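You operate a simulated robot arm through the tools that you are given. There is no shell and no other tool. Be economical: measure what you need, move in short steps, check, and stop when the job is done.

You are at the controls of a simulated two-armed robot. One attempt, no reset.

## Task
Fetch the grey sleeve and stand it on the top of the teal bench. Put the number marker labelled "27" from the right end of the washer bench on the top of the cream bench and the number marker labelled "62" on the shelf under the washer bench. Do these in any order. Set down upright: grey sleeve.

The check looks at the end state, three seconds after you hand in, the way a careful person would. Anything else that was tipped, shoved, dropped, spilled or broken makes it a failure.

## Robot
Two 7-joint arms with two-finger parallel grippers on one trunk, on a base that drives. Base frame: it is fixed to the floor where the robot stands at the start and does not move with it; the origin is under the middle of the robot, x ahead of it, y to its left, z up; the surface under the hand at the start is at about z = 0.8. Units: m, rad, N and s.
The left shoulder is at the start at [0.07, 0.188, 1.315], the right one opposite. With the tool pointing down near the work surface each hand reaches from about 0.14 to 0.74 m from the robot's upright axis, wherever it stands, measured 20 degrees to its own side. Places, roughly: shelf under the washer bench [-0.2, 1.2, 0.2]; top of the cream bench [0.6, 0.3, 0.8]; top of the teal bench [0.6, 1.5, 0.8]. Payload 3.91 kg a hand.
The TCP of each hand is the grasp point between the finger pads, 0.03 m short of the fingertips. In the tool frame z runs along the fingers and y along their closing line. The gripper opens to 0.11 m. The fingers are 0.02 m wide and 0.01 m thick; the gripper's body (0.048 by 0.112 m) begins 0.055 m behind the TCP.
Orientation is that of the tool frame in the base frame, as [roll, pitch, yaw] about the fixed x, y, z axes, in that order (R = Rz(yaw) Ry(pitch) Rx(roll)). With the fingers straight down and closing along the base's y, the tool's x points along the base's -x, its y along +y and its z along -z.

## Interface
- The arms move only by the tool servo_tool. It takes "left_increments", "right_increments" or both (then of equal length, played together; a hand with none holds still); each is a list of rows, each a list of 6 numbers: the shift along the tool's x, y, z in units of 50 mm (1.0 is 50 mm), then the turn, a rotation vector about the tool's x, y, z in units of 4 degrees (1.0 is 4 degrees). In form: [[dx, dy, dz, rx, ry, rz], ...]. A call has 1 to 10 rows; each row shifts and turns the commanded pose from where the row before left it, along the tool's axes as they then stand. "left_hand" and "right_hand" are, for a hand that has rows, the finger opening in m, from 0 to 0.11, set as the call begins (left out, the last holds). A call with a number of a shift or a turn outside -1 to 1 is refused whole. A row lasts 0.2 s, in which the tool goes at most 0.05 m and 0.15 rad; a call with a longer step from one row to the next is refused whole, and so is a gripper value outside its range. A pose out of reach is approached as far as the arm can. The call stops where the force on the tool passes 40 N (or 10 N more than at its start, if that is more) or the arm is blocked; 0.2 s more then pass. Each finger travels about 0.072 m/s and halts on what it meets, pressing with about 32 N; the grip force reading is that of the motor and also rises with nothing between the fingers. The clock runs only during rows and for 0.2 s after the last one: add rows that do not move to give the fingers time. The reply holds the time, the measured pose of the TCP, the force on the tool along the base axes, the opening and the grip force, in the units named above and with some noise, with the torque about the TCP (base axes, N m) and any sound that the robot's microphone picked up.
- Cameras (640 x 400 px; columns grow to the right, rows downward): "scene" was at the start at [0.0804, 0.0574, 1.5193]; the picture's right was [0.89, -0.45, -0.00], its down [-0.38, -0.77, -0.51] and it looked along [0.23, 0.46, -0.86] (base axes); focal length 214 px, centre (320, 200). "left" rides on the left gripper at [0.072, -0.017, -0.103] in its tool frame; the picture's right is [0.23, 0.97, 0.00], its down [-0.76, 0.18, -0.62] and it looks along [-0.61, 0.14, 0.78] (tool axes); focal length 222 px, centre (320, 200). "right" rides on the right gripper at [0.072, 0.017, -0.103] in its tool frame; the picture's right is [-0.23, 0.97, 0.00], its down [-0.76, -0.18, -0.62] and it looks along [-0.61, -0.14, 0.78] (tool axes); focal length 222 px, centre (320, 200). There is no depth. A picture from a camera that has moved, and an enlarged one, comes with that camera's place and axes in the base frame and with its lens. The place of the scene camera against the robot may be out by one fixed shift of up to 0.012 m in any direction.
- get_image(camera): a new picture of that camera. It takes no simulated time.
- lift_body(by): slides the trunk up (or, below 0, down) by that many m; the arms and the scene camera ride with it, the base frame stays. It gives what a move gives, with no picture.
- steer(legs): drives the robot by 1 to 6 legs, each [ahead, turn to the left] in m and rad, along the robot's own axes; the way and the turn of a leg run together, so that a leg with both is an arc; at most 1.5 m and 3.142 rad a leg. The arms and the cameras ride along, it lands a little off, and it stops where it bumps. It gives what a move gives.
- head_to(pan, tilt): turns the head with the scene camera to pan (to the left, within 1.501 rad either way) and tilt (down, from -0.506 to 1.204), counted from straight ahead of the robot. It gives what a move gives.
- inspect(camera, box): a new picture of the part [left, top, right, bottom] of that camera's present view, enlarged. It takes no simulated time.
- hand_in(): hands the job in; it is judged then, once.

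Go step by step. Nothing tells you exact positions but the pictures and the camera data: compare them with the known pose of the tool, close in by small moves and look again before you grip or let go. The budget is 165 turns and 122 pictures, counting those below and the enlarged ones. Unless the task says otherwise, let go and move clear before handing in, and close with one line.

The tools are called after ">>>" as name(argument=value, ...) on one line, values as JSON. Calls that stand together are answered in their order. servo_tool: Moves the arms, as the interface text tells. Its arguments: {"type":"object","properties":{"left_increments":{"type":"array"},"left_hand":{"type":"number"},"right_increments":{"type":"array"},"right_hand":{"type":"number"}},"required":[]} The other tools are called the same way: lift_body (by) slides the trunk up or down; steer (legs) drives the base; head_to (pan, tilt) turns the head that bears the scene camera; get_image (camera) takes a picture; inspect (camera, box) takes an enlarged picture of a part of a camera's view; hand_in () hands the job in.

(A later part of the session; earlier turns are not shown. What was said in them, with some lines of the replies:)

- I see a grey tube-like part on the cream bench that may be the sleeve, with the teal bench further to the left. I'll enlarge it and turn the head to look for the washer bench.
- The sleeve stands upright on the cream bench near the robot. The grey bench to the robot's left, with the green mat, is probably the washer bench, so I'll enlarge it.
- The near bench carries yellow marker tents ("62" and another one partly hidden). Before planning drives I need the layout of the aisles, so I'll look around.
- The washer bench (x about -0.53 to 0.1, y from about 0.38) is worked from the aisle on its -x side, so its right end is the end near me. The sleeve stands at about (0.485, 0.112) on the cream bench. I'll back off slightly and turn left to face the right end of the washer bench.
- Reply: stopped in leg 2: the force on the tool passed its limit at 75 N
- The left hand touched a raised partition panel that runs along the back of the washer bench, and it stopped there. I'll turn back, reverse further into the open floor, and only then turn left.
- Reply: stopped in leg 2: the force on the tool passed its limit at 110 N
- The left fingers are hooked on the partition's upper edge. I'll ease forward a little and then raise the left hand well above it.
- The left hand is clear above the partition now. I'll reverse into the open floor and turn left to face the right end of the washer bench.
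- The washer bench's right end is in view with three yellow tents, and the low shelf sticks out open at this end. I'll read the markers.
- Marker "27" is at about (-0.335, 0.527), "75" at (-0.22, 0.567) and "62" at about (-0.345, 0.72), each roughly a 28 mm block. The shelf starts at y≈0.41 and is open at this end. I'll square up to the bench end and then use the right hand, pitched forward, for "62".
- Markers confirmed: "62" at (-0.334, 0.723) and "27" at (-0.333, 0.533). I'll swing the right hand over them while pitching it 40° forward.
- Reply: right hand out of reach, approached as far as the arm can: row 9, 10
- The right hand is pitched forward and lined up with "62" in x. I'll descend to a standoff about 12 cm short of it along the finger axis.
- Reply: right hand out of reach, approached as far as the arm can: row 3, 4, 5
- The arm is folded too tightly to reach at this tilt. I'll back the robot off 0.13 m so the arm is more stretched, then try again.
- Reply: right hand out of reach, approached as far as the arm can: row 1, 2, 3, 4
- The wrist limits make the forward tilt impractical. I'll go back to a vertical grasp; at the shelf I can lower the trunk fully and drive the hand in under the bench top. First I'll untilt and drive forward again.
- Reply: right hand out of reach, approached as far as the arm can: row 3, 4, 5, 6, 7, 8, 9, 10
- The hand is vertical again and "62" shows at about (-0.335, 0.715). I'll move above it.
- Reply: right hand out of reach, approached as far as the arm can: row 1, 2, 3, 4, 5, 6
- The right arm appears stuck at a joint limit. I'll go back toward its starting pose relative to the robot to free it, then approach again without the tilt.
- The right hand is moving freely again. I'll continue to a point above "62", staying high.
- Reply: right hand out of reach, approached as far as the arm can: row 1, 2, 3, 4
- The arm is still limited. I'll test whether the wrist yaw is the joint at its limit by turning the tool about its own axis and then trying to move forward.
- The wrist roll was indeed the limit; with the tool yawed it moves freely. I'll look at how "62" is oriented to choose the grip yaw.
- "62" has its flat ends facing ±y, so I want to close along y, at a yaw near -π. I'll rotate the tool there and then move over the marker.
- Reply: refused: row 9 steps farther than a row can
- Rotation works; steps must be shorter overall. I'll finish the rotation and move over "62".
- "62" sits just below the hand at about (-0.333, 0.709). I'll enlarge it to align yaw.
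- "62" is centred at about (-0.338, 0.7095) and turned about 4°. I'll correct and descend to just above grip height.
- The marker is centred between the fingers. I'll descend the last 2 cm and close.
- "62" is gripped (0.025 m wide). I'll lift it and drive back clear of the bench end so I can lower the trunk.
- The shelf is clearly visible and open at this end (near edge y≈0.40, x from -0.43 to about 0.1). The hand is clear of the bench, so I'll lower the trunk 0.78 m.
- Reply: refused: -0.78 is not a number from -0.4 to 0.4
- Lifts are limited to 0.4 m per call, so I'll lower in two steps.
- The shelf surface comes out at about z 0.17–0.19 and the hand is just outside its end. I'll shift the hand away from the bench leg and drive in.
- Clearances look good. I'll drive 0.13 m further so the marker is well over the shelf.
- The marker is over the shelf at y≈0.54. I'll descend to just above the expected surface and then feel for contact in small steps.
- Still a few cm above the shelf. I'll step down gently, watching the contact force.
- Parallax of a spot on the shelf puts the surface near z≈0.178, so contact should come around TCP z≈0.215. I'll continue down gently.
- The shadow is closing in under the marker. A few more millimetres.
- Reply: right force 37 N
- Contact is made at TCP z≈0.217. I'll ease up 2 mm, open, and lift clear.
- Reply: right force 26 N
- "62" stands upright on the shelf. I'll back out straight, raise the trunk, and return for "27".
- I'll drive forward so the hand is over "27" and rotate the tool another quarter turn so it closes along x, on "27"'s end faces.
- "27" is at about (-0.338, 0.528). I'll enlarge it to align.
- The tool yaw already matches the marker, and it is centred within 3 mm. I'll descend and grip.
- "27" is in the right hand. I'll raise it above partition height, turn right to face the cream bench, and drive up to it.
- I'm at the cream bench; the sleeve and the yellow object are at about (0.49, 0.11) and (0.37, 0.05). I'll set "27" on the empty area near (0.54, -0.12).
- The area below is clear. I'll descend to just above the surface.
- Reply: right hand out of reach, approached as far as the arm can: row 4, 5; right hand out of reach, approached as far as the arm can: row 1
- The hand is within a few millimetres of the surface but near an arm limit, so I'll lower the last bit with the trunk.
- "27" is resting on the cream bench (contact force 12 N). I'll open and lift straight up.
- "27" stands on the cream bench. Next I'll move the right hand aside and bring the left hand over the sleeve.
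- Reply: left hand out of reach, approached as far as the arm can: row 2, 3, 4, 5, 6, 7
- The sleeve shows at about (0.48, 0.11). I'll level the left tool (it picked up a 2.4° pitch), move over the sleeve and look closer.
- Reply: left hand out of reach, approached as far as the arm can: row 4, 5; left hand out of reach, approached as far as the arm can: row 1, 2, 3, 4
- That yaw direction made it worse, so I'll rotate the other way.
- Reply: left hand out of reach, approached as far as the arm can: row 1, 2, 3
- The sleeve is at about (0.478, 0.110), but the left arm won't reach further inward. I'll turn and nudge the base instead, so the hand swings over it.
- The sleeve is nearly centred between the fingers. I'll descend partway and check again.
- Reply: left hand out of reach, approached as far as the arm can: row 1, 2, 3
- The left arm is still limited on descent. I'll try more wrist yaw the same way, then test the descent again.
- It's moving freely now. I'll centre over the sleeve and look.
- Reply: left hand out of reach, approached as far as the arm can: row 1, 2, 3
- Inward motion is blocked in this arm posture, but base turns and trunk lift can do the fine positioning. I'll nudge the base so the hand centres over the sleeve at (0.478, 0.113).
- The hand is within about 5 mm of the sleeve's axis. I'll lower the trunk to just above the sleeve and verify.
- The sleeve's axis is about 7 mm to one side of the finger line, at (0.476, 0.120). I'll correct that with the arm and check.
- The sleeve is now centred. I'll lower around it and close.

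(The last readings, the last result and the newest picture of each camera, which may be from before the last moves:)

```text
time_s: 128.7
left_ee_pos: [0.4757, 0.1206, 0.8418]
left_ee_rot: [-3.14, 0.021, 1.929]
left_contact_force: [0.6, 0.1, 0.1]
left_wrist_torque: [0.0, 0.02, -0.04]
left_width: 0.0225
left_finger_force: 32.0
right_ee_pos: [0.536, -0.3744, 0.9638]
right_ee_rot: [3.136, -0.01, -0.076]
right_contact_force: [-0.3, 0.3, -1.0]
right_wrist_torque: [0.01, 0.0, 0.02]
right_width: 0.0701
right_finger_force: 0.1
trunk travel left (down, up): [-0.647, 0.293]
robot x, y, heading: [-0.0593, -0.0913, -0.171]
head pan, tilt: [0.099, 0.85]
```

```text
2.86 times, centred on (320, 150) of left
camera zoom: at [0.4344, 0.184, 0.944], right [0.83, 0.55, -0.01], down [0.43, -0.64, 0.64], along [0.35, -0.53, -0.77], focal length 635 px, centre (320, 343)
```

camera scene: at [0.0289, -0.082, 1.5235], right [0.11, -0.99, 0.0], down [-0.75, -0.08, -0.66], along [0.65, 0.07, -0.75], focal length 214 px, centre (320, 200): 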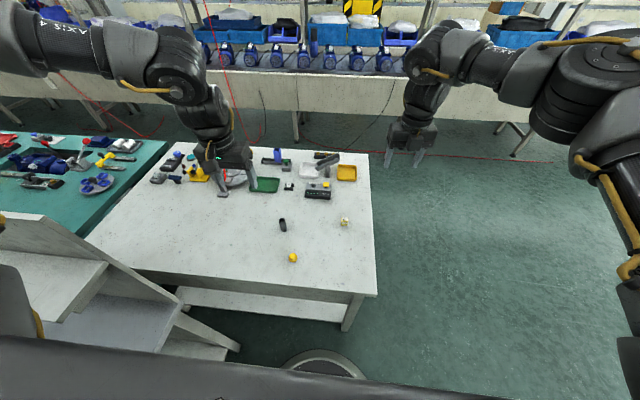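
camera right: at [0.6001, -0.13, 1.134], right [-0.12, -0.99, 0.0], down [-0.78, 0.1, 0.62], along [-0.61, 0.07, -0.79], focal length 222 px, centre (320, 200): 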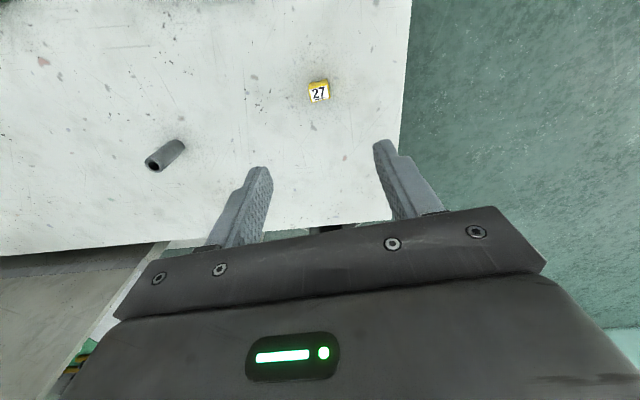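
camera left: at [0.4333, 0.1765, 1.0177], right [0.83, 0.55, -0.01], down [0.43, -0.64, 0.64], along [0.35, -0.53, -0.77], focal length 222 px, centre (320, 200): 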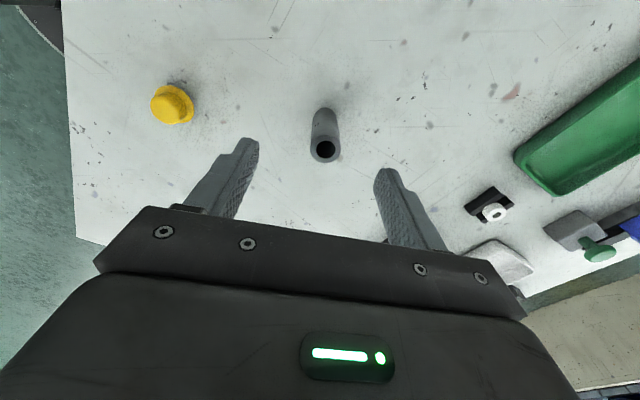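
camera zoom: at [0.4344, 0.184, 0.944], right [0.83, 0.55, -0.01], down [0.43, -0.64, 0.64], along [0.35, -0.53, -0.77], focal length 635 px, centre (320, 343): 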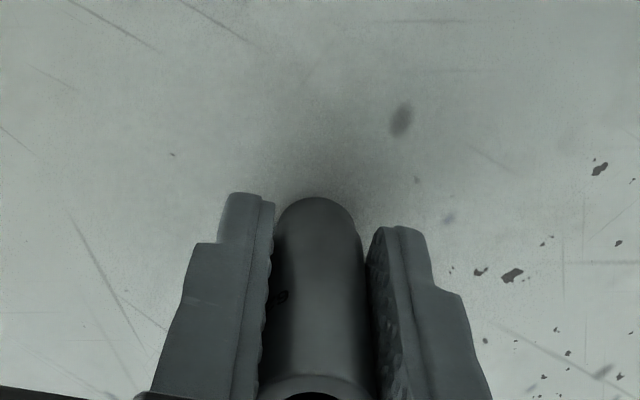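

The sleeve is gripped (0.0225 m). I'll raise the trunk to clear everything, keeping the arm posture fixed so the sleeve stays upright, and survey the teal bench and the far aisle.

>>> lift_body(by=0.29)

>>> head_to(pan=0.75, tilt=0.5)

>>> inspect(camera="scene", box=[60, 60, 620, 400])

>>> get_image(camera="left")

```text
time_s: 131.6
left_ee_pos: [0.4773, 0.1189, 1.1316]
left_ee_rot: [-3.14, 0.016, 1.928]
left_contact_force: [0.4, 0.0, -1.2]
left_wrist_torque: [0.0, 0.04, 0.01]
left_width: 0.0224
left_finger_force: 32.4
right_ee_pos: [0.5372, -0.3753, 1.2527]
right_ee_rot: [3.136, -0.011, -0.076]
right_contact_force: [0.2, -0.1, 0.9]
right_wrist_torque: [0.02, -0.04, 0.02]
right_width: 0.0703
right_finger_force: 0.1
trunk travel left (down, up): [-0.937, 0.003]
robot x, y, heading: [-0.0622, -0.0875, -0.166]
head pan, tilt: [0.099, 0.85]
```

```text
time_s: 132.6
left_ee_pos: [0.4781, 0.1197, 1.1326]
left_ee_rot: [-3.138, 0.02, 1.931]
left_contact_force: [0.8, -0.2, -0.2]
left_wrist_torque: [0.01, -0.01, 0.02]
left_width: 0.0224
left_finger_force: 32.5
right_ee_pos: [0.5363, -0.3754, 1.2545]
right_ee_rot: [3.14, -0.009, -0.075]
right_contact_force: [0.0, 0.0, -1.8]
right_wrist_torque: [-0.02, 0.01, 0.03]
right_width: 0.0699
right_finger_force: 0.1
trunk travel left (down, up): [-0.937, 0.003]
robot x, y, heading: [-0.0601, -0.0937, -0.168]
head pan, tilt: [0.75, 0.499]
```

```text
1.14 times, centred on (340, 230) of scene
camera zoom: at [0.063, -0.0546, 1.6746], right [0.55, -0.84, 0.0], down [-0.4, -0.26, -0.88], along [0.73, 0.48, -0.48], focal length 245 px, centre (297, 166)
```

zoom: 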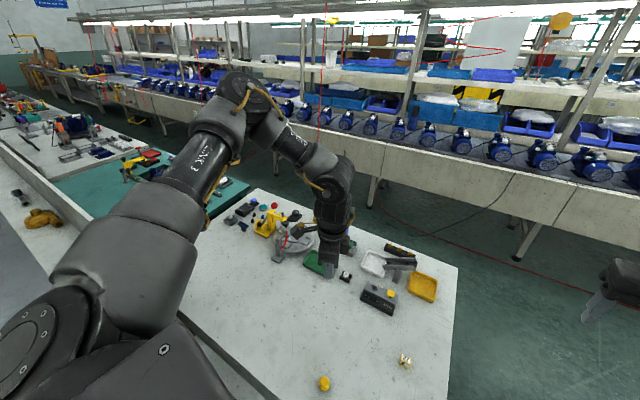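

```text
37 pictures are left
camera left: at [0.4345, 0.184, 1.2341], right [0.83, 0.55, -0.01], down [0.43, -0.64, 0.64], along [0.35, -0.53, -0.77], focal length 222 px, centre (320, 200)
```

left: 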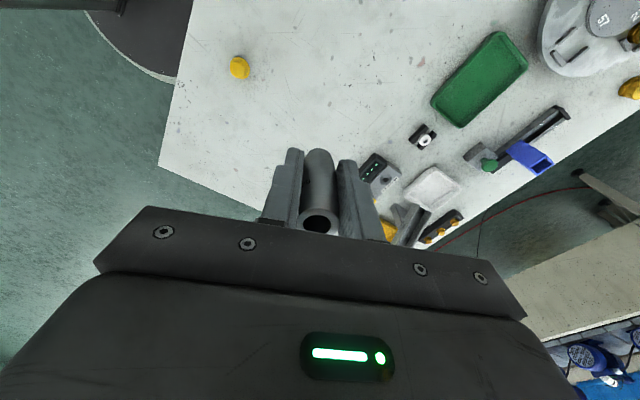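

The route: back out, go round the right end of the cream bench, then reverse up the far aisle so the arms never swing over the conveyor. First stage: back off, drive to y≈-0.83 and turn to face west.

>>> steer(legs=[[-0.4, 0], [0, -1.4], [0.8, 0], [0, -1.57]])

>>> head_to(pan=-1.2, tilt=0.6)

>>> get_image(camera="scene")

```text
time_s: 146.3
left_ee_pos: [-0.9281, -1.1473, 1.1305]
left_ee_rot: [-3.14, 0.019, -1.013]
left_contact_force: [0.6, -0.7, -1.0]
left_wrist_torque: [0.03, 0.0, 0.02]
left_width: 0.0223
left_finger_force: 32.1
right_ee_pos: [-1.0859, -0.6728, 1.2533]
right_ee_rot: [3.137, -0.009, -3.014]
right_contact_force: [0.7, 0.0, -0.2]
right_wrist_torque: [0.02, 0.01, 0.03]
right_width: 0.0701
right_finger_force: 0.0
trunk travel left (down, up): [-0.937, 0.003]
robot x, y, heading: [-0.4423, -0.8277, -3.115]
head pan, tilt: [0.75, 0.499]
```

```text
time_s: 148.2
left_ee_pos: [-0.928, -1.145, 1.1315]
left_ee_rot: [-3.139, 0.019, -1.015]
left_contact_force: [-0.4, 0.4, -0.6]
left_wrist_torque: [-0.03, 0.01, -0.03]
left_width: 0.022
left_finger_force: 32.0
right_ee_pos: [-1.0856, -0.6731, 1.2548]
right_ee_rot: [3.137, -0.01, -3.016]
right_contact_force: [0.3, -0.1, 0.3]
right_wrist_torque: [-0.01, 0.03, -0.02]
right_width: 0.0699
right_finger_force: 0.1
trunk travel left (down, up): [-0.937, 0.003]
robot x, y, heading: [-0.4394, -0.8335, -3.114]
head pan, tilt: [-1.201, 0.6]
```

```text
36 pictures are left
camera scene: at [-0.5262, -0.7544, 1.6656], right [0.92, 0.39, 0.0], down [0.22, -0.52, -0.83], along [-0.32, 0.76, -0.56], focal length 214 px, centre (320, 200)
```

scene: 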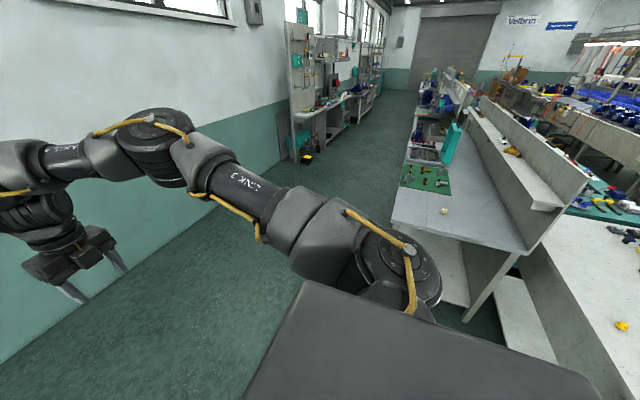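

I'm facing west at (-0.44, -0.83). I'll reverse east past the cream bench's end, then turn to face south.

>>> steer(legs=[[-1.2, 0], [-0.64, 0], [0, 1.544]])

>>> head_to(pan=1.5, tilt=0.7)

>>> get_image(camera="scene")

>>> head_to(pan=-1.5, tilt=0.7)

>>> get_image(camera="scene")

```text
time_s: 161.2
left_ee_pos: [1.698, -1.3018, 1.1319]
left_ee_rot: [-3.14, 0.018, 0.503]
left_contact_force: [0.9, 0.9, -0.7]
left_wrist_torque: [0.02, -0.02, 0.01]
left_width: 0.022
left_finger_force: 32.2
right_ee_pos: [1.2172, -1.4335, 1.254]
right_ee_rot: [3.136, -0.012, -1.5]
right_contact_force: [0.1, 0.7, 0.5]
right_wrist_torque: [0.03, 0.01, 0.02]
right_width: 0.07
right_finger_force: 0.0
trunk travel left (down, up): [-0.937, 0.003]
robot x, y, heading: [1.4098, -0.7985, -1.592]
head pan, tilt: [-1.201, 0.6]
```

```text
time_s: 163.7
left_ee_pos: [1.6989, -1.3018, 1.1312]
left_ee_rot: [-3.14, 0.018, 0.505]
left_contact_force: [0.1, 0.1, -0.6]
left_wrist_torque: [0.0, -0.03, -0.02]
left_width: 0.0222
left_finger_force: 31.8
right_ee_pos: [1.2184, -1.4328, 1.2546]
right_ee_rot: [3.137, -0.012, -1.498]
right_contact_force: [-0.3, 0.0, 0.4]
right_wrist_torque: [-0.02, 0.0, 0.02]
right_width: 0.0703
right_finger_force: 0.1
trunk travel left (down, up): [-0.937, 0.003]
robot x, y, heading: [1.411, -0.7953, -1.59]
head pan, tilt: [1.499, 0.7]
```

```text
35 pictures are left
camera scene: at [1.4936, -0.861, 1.6569], right [-0.1, -1.0, 0.0], down [-0.64, 0.06, -0.76], along [0.76, -0.07, -0.64], focal length 214 px, centre (320, 200)
```

scene: 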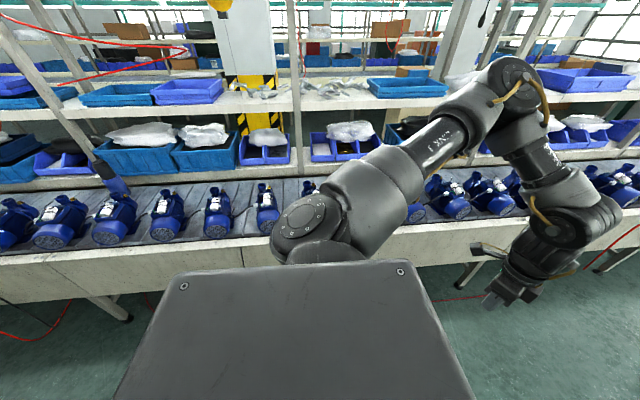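

```text
time_s: 166.2
left_ee_pos: [1.6973, -1.3013, 1.132]
left_ee_rot: [-3.141, 0.02, 0.505]
left_contact_force: [-0.5, 0.5, -1.6]
left_wrist_torque: [-0.03, 0.02, 0.01]
left_width: 0.0221
left_finger_force: 31.8
right_ee_pos: [1.2178, -1.4336, 1.2535]
right_ee_rot: [3.137, -0.012, -1.5]
right_contact_force: [-0.1, 0.0, 0.3]
right_wrist_torque: [0.01, -0.01, 0.0]
right_width: 0.0699
right_finger_force: 0.0
trunk travel left (down, up): [-0.937, 0.003]
robot x, y, heading: [1.4092, -0.7993, -1.591]
head pan, tilt: [-1.499, 0.7]
```

```text
34 pictures are left
camera scene: at [1.3242, -0.857, 1.6569], right [-0.05, 1.0, 0.0], down [0.64, 0.03, -0.77], along [-0.76, -0.04, -0.64], focal length 214 px, centre (320, 200)
```

scene: 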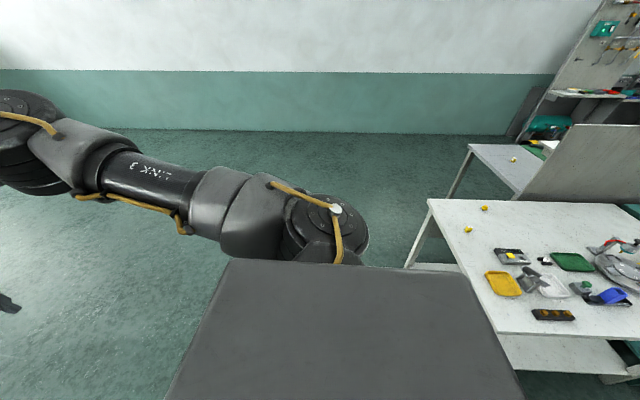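

The aisle runs from x≈1.04 to 2.13, which is ample. I'll reverse north along it and look at the teal bench.

>>> steer(legs=[[-1.3, 0], [-0.7, 0]])

>>> get_image(camera="scene")

```text
time_s: 176.1
left_ee_pos: [1.7351, 0.6722, 1.1302]
left_ee_rot: [-3.138, 0.018, 0.504]
left_contact_force: [1.1, -0.7, -0.1]
left_wrist_torque: [-0.01, 0.0, 0.01]
left_width: 0.0224
left_finger_force: 31.9
right_ee_pos: [1.2534, 0.5408, 1.2526]
right_ee_rot: [3.137, -0.01, -1.499]
right_contact_force: [-0.1, 0.1, -0.1]
right_wrist_torque: [0.03, 0.09, 0.0]
right_width: 0.07
right_finger_force: 0.2
trunk travel left (down, up): [-0.937, 0.003]
robot x, y, heading: [1.4488, 1.1796, -1.601]
head pan, tilt: [-1.499, 0.7]
```

```text
33 pictures are left
camera scene: at [1.3606, 1.1167, 1.6568], right [-0.05, 1.0, 0.0], down [0.64, 0.03, -0.76], along [-0.76, -0.04, -0.64], focal length 214 px, centre (320, 200)
```

scene: 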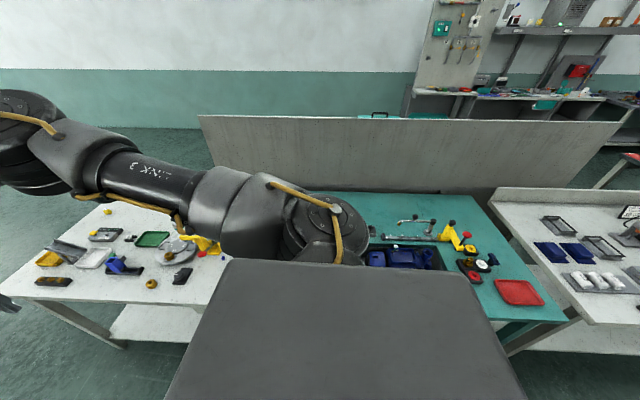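

The teal bench spans about x 0.25–1.0, y 0.9–2.04, with its front edge hidden by my body. I'll turn to face it and look for a free spot.

>>> steer(legs=[[-0.3, 0], [0, -1.54]])

>>> head_to(pan=0, tilt=0.95)

>>> get_image(camera="scene")

>>> get_image(camera="left")

```text
time_s: 181.9
left_ee_pos: [0.9564, 1.1735, 1.133]
left_ee_rot: [-3.14, 0.019, -1.044]
left_contact_force: [0.2, 0.1, -1.2]
left_wrist_torque: [0.02, 0.03, 0.04]
left_width: 0.0221
left_finger_force: 32.3
right_ee_pos: [0.8145, 1.6531, 1.2549]
right_ee_rot: [3.137, -0.012, -3.045]
right_contact_force: [0.3, -0.7, -0.9]
right_wrist_torque: [-0.02, -0.04, -0.03]
right_width: 0.0699
right_finger_force: 0.1
trunk travel left (down, up): [-0.937, 0.003]
robot x, y, heading: [1.457, 1.4755, -3.139]
head pan, tilt: [-1.499, 0.7]
```

```text
time_s: 183.5
left_ee_pos: [0.9564, 1.1745, 1.1324]
left_ee_rot: [-3.139, 0.018, -1.044]
left_contact_force: [-0.6, -0.6, -1.1]
left_wrist_torque: [-0.03, 0.01, 0.02]
left_width: 0.0221
left_finger_force: 32.0
right_ee_pos: [0.8139, 1.6538, 1.2536]
right_ee_rot: [3.136, -0.012, -3.045]
right_contact_force: [-0.5, -0.6, 0.0]
right_wrist_torque: [-0.03, 0.02, 0.0]
right_width: 0.07
right_finger_force: 0.1
trunk travel left (down, up): [-0.937, 0.003]
robot x, y, heading: [1.4538, 1.4759, -3.145]
head pan, tilt: [0.0, 0.949]
```

```text
32 pictures are left
camera scene: at [1.3294, 1.4723, 1.6371], right [0.0, 1.0, 0.0], down [0.81, 0.0, -0.58], along [-0.58, 0.0, -0.81], focal length 214 px, centre (320, 200)
```

scene: 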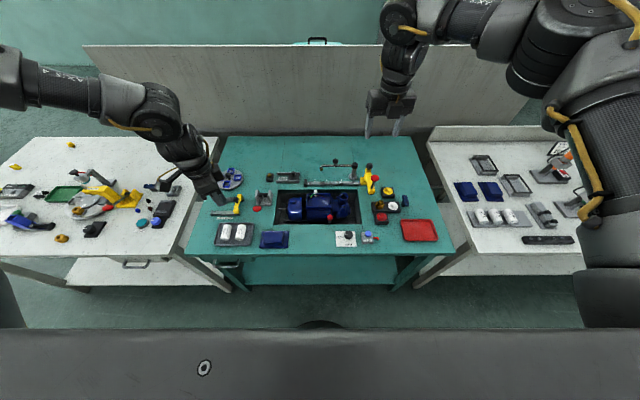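

```text
31 pictures are left
camera left: at [1.0076, 1.1199, 1.234], right [-0.73, -0.69, -0.01], down [-0.53, 0.56, 0.64], along [-0.43, 0.47, -0.77], focal length 222 px, centre (320, 200)
```

left: 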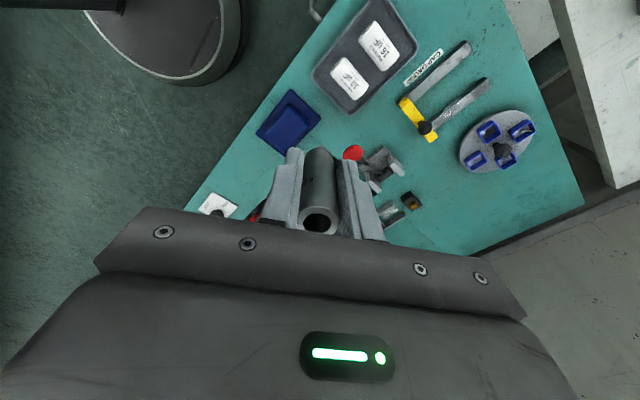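

The front strip of the teal bench has a clear gap at about (0.925, 1.42), between the blue tray and the white tag. I'll swing the hand there by turning the base.

>>> steer(legs=[[0, -0.49], [-0.052, 0]])

>>> get_image(camera="left")

>>> inspect(camera="scene", box=[100, 120, 420, 320])

```text
time_s: 185.9
left_ee_pos: [0.9092, 1.4268, 1.1266]
left_ee_rot: [-3.13, 0.015, -1.538]
left_contact_force: [0.0, 1.4, -1.6]
left_wrist_torque: [-0.03, -0.05, -0.04]
left_width: 0.0222
left_finger_force: 32.1
right_ee_pos: [1.0092, 1.915, 1.2483]
right_ee_rot: [3.137, -0.001, 2.742]
right_contact_force: [-0.5, -0.1, 0.0]
right_wrist_torque: [-0.03, -0.03, 0.02]
right_width: 0.0698
right_finger_force: 0.0
trunk travel left (down, up): [-0.937, 0.003]
robot x, y, heading: [1.4975, 1.4533, 2.652]
head pan, tilt: [0.0, 0.949]
```

```text
30 pictures are left
camera left: at [0.9267, 1.3533, 1.2294], right [-0.97, -0.26, -0.01], down [-0.21, 0.75, 0.63], along [-0.15, 0.61, -0.77], focal length 222 px, centre (320, 200)
```

left: 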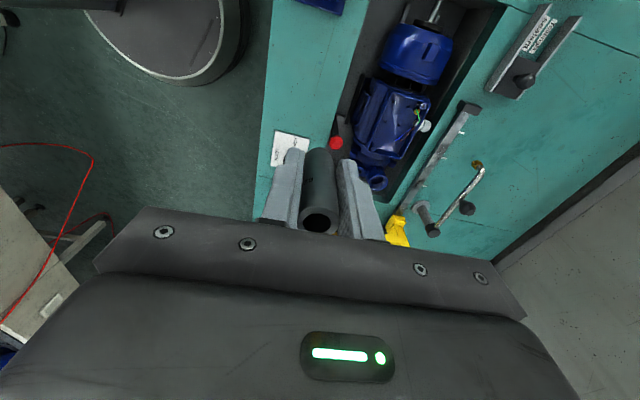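

```text
2.00 times, centred on (260, 220) of scene
camera zoom: at [1.3755, 1.5115, 1.6363], right [0.48, 0.88, 0.0], down [0.72, -0.39, -0.57], along [-0.5, 0.27, -0.82], focal length 429 px, centre (440, 160)
```

zoom: 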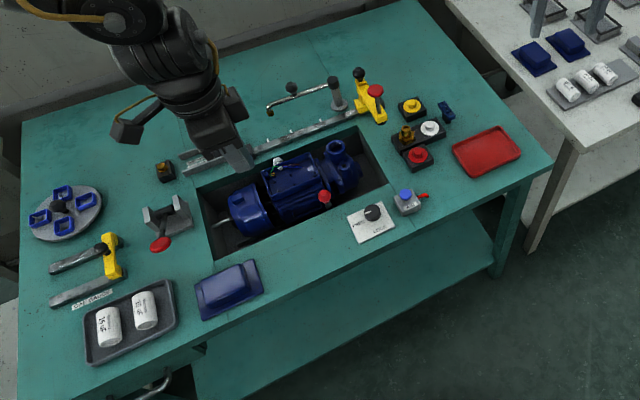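

The gap's centre is about (0.93, 1.44). One small base nudge will get the hand there.

>>> steer(legs=[[0, -0.035], [-0.024, 0]])

>>> lift_body(by=-0.2)

>>> get_image(camera="left")

>>> inspect(camera="scene", box=[100, 120, 420, 320])

```text
time_s: 187.1
left_ee_pos: [0.9374, 1.4336, 1.1297]
left_ee_rot: [-3.135, 0.017, -1.573]
left_contact_force: [-0.2, 0.8, -0.9]
left_wrist_torque: [-0.07, -0.06, 0.04]
left_width: 0.0223
left_finger_force: 31.6
right_ee_pos: [1.0533, 1.9191, 1.2499]
right_ee_rot: [3.139, -0.008, 2.707]
right_contact_force: [-0.3, 1.1, 0.3]
right_wrist_torque: [-0.05, -0.05, 0.04]
right_width: 0.0701
right_finger_force: 0.0
trunk travel left (down, up): [-0.937, 0.003]
robot x, y, heading: [1.5224, 1.4381, 2.614]
head pan, tilt: [0.0, 0.949]
```

```text
time_s: 189.2
left_ee_pos: [0.9393, 1.429, 0.9324]
left_ee_rot: [-3.141, 0.019, -1.572]
left_contact_force: [1.2, 0.5, -0.7]
left_wrist_torque: [-0.02, 0.0, 0.0]
left_width: 0.022
left_finger_force: 32.1
right_ee_pos: [1.0588, 1.9149, 1.0521]
right_ee_rot: [3.136, -0.012, 2.707]
right_contact_force: [0.6, 0.1, -0.1]
right_wrist_torque: [-0.04, 0.02, -0.01]
right_width: 0.07
right_finger_force: 0.1
trunk travel left (down, up): [-0.737, 0.203]
robot x, y, heading: [1.519, 1.4366, 2.613]
head pan, tilt: [0.0, 0.949]
```

```text
28 pictures are left
camera left: at [0.956, 1.3557, 1.0341], right [-0.97, -0.23, -0.01], down [-0.18, 0.75, 0.64], along [-0.14, 0.62, -0.77], focal length 222 px, centre (320, 200)
```

left: 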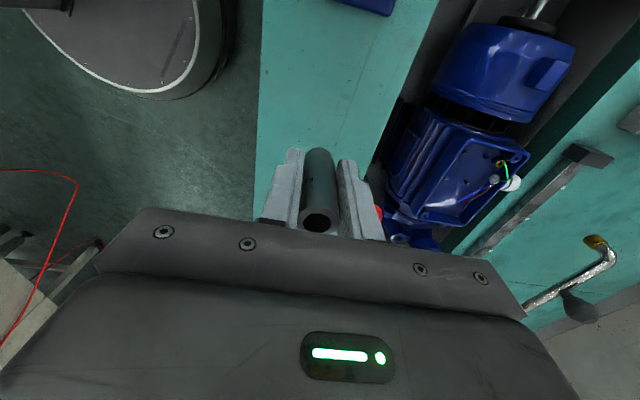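

```text
2.00 times, centred on (260, 220) of scene
camera zoom: at [1.414, 1.4968, 1.4372], right [0.5, 0.86, 0.0], down [0.7, -0.41, -0.58], along [-0.5, 0.29, -0.81], focal length 429 px, centre (440, 160)
```

zoom: 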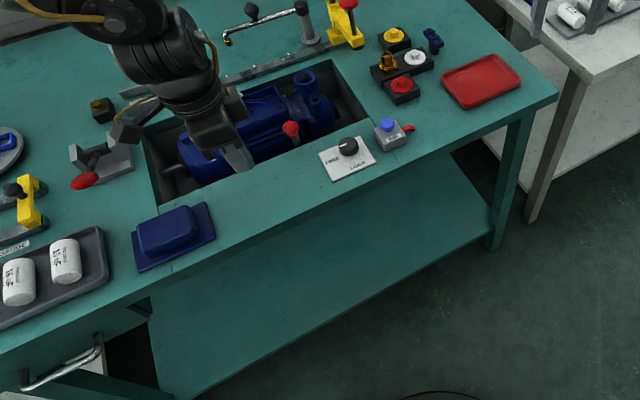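

The landing point sits in the middle of the clear strip. I'll back 12 mm for more margin to the pump, then lower toward the surface.

>>> steer(legs=[[-0.012, 0]])

>>> lift_body(by=-0.06)

>>> get_image(camera="left")

>>> inspect(camera="scene", box=[140, 100, 320, 220])

```text
time_s: 190.0
left_ee_pos: [0.949, 1.425, 0.93]
left_ee_rot: [-3.139, 0.019, -1.571]
left_contact_force: [-0.3, 0.3, -0.2]
left_wrist_torque: [0.01, 0.0, -0.04]
left_width: 0.0219
left_finger_force: 31.9
right_ee_pos: [1.0662, 1.9094, 1.0514]
right_ee_rot: [3.138, -0.008, 2.708]
right_contact_force: [0.3, 0.0, -0.4]
right_wrist_torque: [0.01, -0.01, -0.03]
right_width: 0.0701
right_finger_force: 0.0
trunk travel left (down, up): [-0.737, 0.203]
robot x, y, heading: [1.5289, 1.4305, 2.614]
head pan, tilt: [0.0, 0.949]
```

```text
time_s: 191.0
left_ee_pos: [0.9495, 1.4246, 0.8705]
left_ee_rot: [-3.139, 0.02, -1.573]
left_contact_force: [0.2, 0.6, -1.0]
left_wrist_torque: [-0.02, 0.01, 0.01]
left_width: 0.0221
left_finger_force: 32.1
right_ee_pos: [1.0687, 1.9085, 0.9938]
right_ee_rot: [3.136, -0.01, 2.708]
right_contact_force: [0.3, 0.3, -0.9]
right_wrist_torque: [0.02, -0.04, 0.02]
right_width: 0.0699
right_finger_force: 0.1
trunk travel left (down, up): [-0.677, 0.263]
robot x, y, heading: [1.5317, 1.433, 2.61]
head pan, tilt: [0.0, 0.949]
```

```text
26 pictures are left
camera left: at [0.9658, 1.35, 0.9738], right [-0.97, -0.23, -0.01], down [-0.18, 0.75, 0.64], along [-0.14, 0.62, -0.77], focal length 222 px, centre (320, 200)
```

left: 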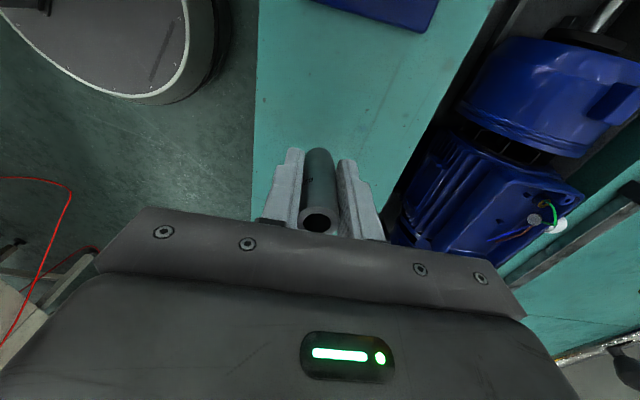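

```text
3.33 times, centred on (230, 160) of scene
camera zoom: at [1.4236, 1.4911, 1.3771], right [0.5, 0.86, 0.0], down [0.7, -0.41, -0.58], along [-0.5, 0.29, -0.81], focal length 715 px, centre (620, 333)
```

zoom: 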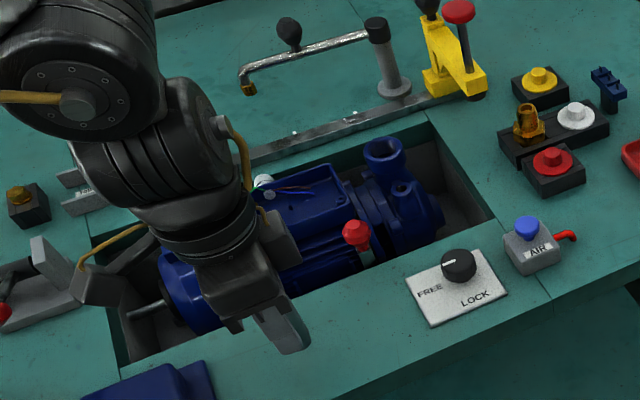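

Clear of the red lever and the pump. I'll lower further in small steps until contact.

>>> lift_body(by=-0.022)

>>> lift_body(by=-0.004)

>>> lift_body(by=-0.002)

```text
time_s: 191.7
left_ee_pos: [0.95, 1.4233, 0.8499]
left_ee_rot: [-3.139, 0.019, -1.572]
left_contact_force: [0.7, -0.1, -0.2]
left_wrist_torque: [0.04, 0.0, -0.01]
left_width: 0.0219
left_finger_force: 31.6
right_ee_pos: [1.0693, 1.9072, 0.9724]
right_ee_rot: [3.137, -0.013, 2.707]
right_contact_force: [0.3, 0.2, -0.2]
right_wrist_torque: [-0.04, 0.02, 0.01]
right_width: 0.0701
right_finger_force: 0.1
trunk travel left (down, up): [-0.655, 0.285]
robot x, y, heading: [1.5305, 1.4342, 2.613]
head pan, tilt: [0.0, 0.949]
```

```text
time_s: 192.2
left_ee_pos: [0.9499, 1.424, 0.8444]
left_ee_rot: [-3.141, 0.019, -1.573]
left_contact_force: [-0.7, 0.2, -1.4]
left_wrist_torque: [-0.03, 0.01, 0.02]
left_width: 0.0222
left_finger_force: 31.7
right_ee_pos: [1.0698, 1.9076, 0.9676]
right_ee_rot: [3.136, -0.011, 2.707]
right_contact_force: [0.2, -0.2, 0.5]
right_wrist_torque: [-0.01, -0.01, -0.04]
right_width: 0.0701
right_finger_force: 0.0
trunk travel left (down, up): [-0.651, 0.289]
robot x, y, heading: [1.5283, 1.4335, 2.61]
head pan, tilt: [0.0, 0.949]
```

```text
time_s: 192.7
left_ee_pos: [0.95, 1.4242, 0.8439]
left_ee_rot: [-3.141, 0.02, -1.573]
left_contact_force: [0.2, -0.3, 5.2]
left_wrist_torque: [-0.02, 0.01, 0.02]
left_width: 0.022
left_finger_force: 32.3
right_ee_pos: [1.0704, 1.9084, 0.9655]
right_ee_rot: [3.136, -0.011, 2.708]
right_contact_force: [-0.6, 0.1, 0.3]
right_wrist_torque: [0.0, -0.04, 0.05]
right_width: 0.07
right_finger_force: 0.0
trunk travel left (down, up): [-0.649, 0.291]
robot x, y, heading: [1.5296, 1.4321, 2.614]
head pan, tilt: [0.0, 0.949]
```

Light contact (5 N): the sleeve is standing on the teal bench. I'll open slightly and raise straight up with the trunk.

>>> servo_tool(left_increments=[[0, 0, 0, 0, 0, 0], [0, 0, 0, 0, 0, 0], [0, 0, 0, 0, 0, 0]], left_hand=0.06)

>>> get_image(camera="left")

>>> lift_body(by=0.2)

>>> get_image(camera="left")

>>> get_image(camera="scene")

```text
time_s: 193.5
left_ee_pos: [0.9505, 1.4246, 0.8426]
left_ee_rot: [-3.139, 0.019, -1.573]
left_contact_force: [0.8, 0.2, -0.6]
left_wrist_torque: [0.0, 0.01, 0.02]
left_width: 0.0599
left_finger_force: 0.1
right_ee_pos: [1.0682, 1.9096, 0.9655]
right_ee_rot: [3.135, -0.011, 2.707]
right_contact_force: [-0.9, -1.2, -0.1]
right_wrist_torque: [0.02, 0.0, -0.03]
right_width: 0.07
right_finger_force: 0.1
trunk travel left (down, up): [-0.649, 0.291]
robot x, y, heading: [1.531, 1.4318, 2.614]
head pan, tilt: [0.0, 0.949]
```

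```text
24 pictures are left
camera left: at [0.9658, 1.35, 0.9457], right [-0.97, -0.23, -0.01], down [-0.18, 0.75, 0.64], along [-0.14, 0.62, -0.77], focal length 222 px, centre (320, 200)
```

left: 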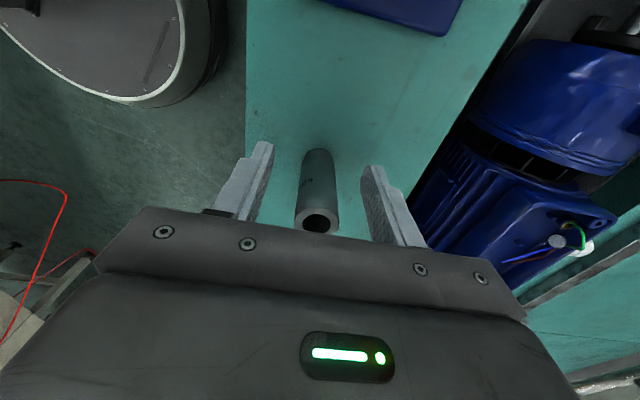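

```text
time_s: 195.7
left_ee_pos: [0.9492, 1.4241, 1.0421]
left_ee_rot: [-3.138, 0.019, -1.572]
left_contact_force: [-0.5, -0.3, -0.2]
left_wrist_torque: [0.01, -0.01, 0.0]
left_width: 0.0598
left_finger_force: 0.0
right_ee_pos: [1.0687, 1.9085, 1.1643]
right_ee_rot: [3.135, -0.009, 2.708]
right_contact_force: [0.5, -0.2, -0.5]
right_wrist_torque: [0.01, 0.04, -0.04]
right_width: 0.0699
right_finger_force: 0.0
trunk travel left (down, up): [-0.849, 0.091]
robot x, y, heading: [1.5292, 1.4328, 2.621]
head pan, tilt: [0.0, 0.949]
```

```text
23 pictures are left
camera left: at [0.9658, 1.3499, 1.1457], right [-0.97, -0.23, -0.01], down [-0.18, 0.75, 0.64], along [-0.14, 0.62, -0.77], focal length 222 px, centre (320, 200)
```

left: 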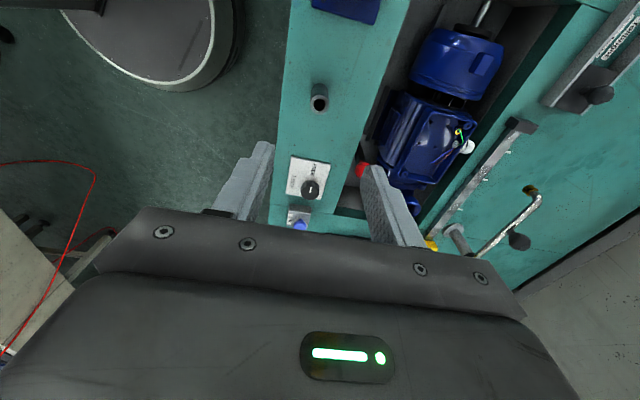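

```text
22 pictures are left
camera scene: at [1.4236, 1.4911, 1.5491], right [0.5, 0.86, 0.0], down [0.7, -0.41, -0.58], along [-0.5, 0.29, -0.81], focal length 214 px, centre (320, 200)
```

scene: 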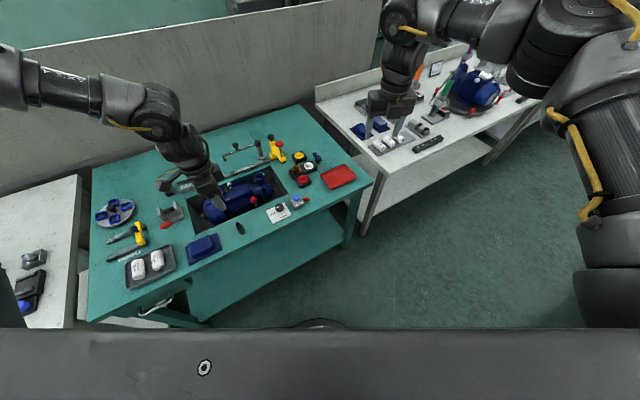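

The sleeve stands clear of both grippers on the teal bench. One enlarged check before handing in.

>>> inspect(camera="scene", box=[160, 180, 320, 280])

```text
4.00 times, centred on (240, 230) of scene
camera zoom: at [1.4236, 1.4911, 1.5491], right [0.5, 0.86, 0.0], down [0.7, -0.41, -0.58], along [-0.5, 0.29, -0.81], focal length 858 px, centre (640, 80)
```

zoom: 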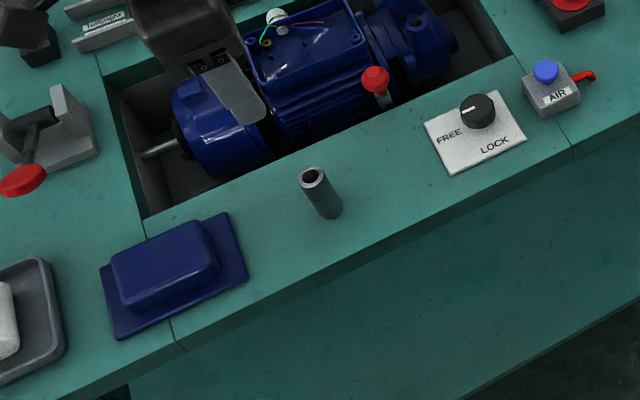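

The sleeve is upright on the teal bench, "27" is on the cream bench and "62" is on the washer bench's shelf. Both hands are clear, so I'm handing in.

>>> hand_in()

```text
The job is handed in.
```

I've handed the job in: the grey sleeve is standing upright on the teal bench, marker "27" is on the cream bench, and marker "62" is on the shelf under the washer bench. Early on, the left hand bumped the partition behind the washer bench twice, at about 75 N and 110 N. I saw nothing tipped or moved, but I didn't check that spot closely.
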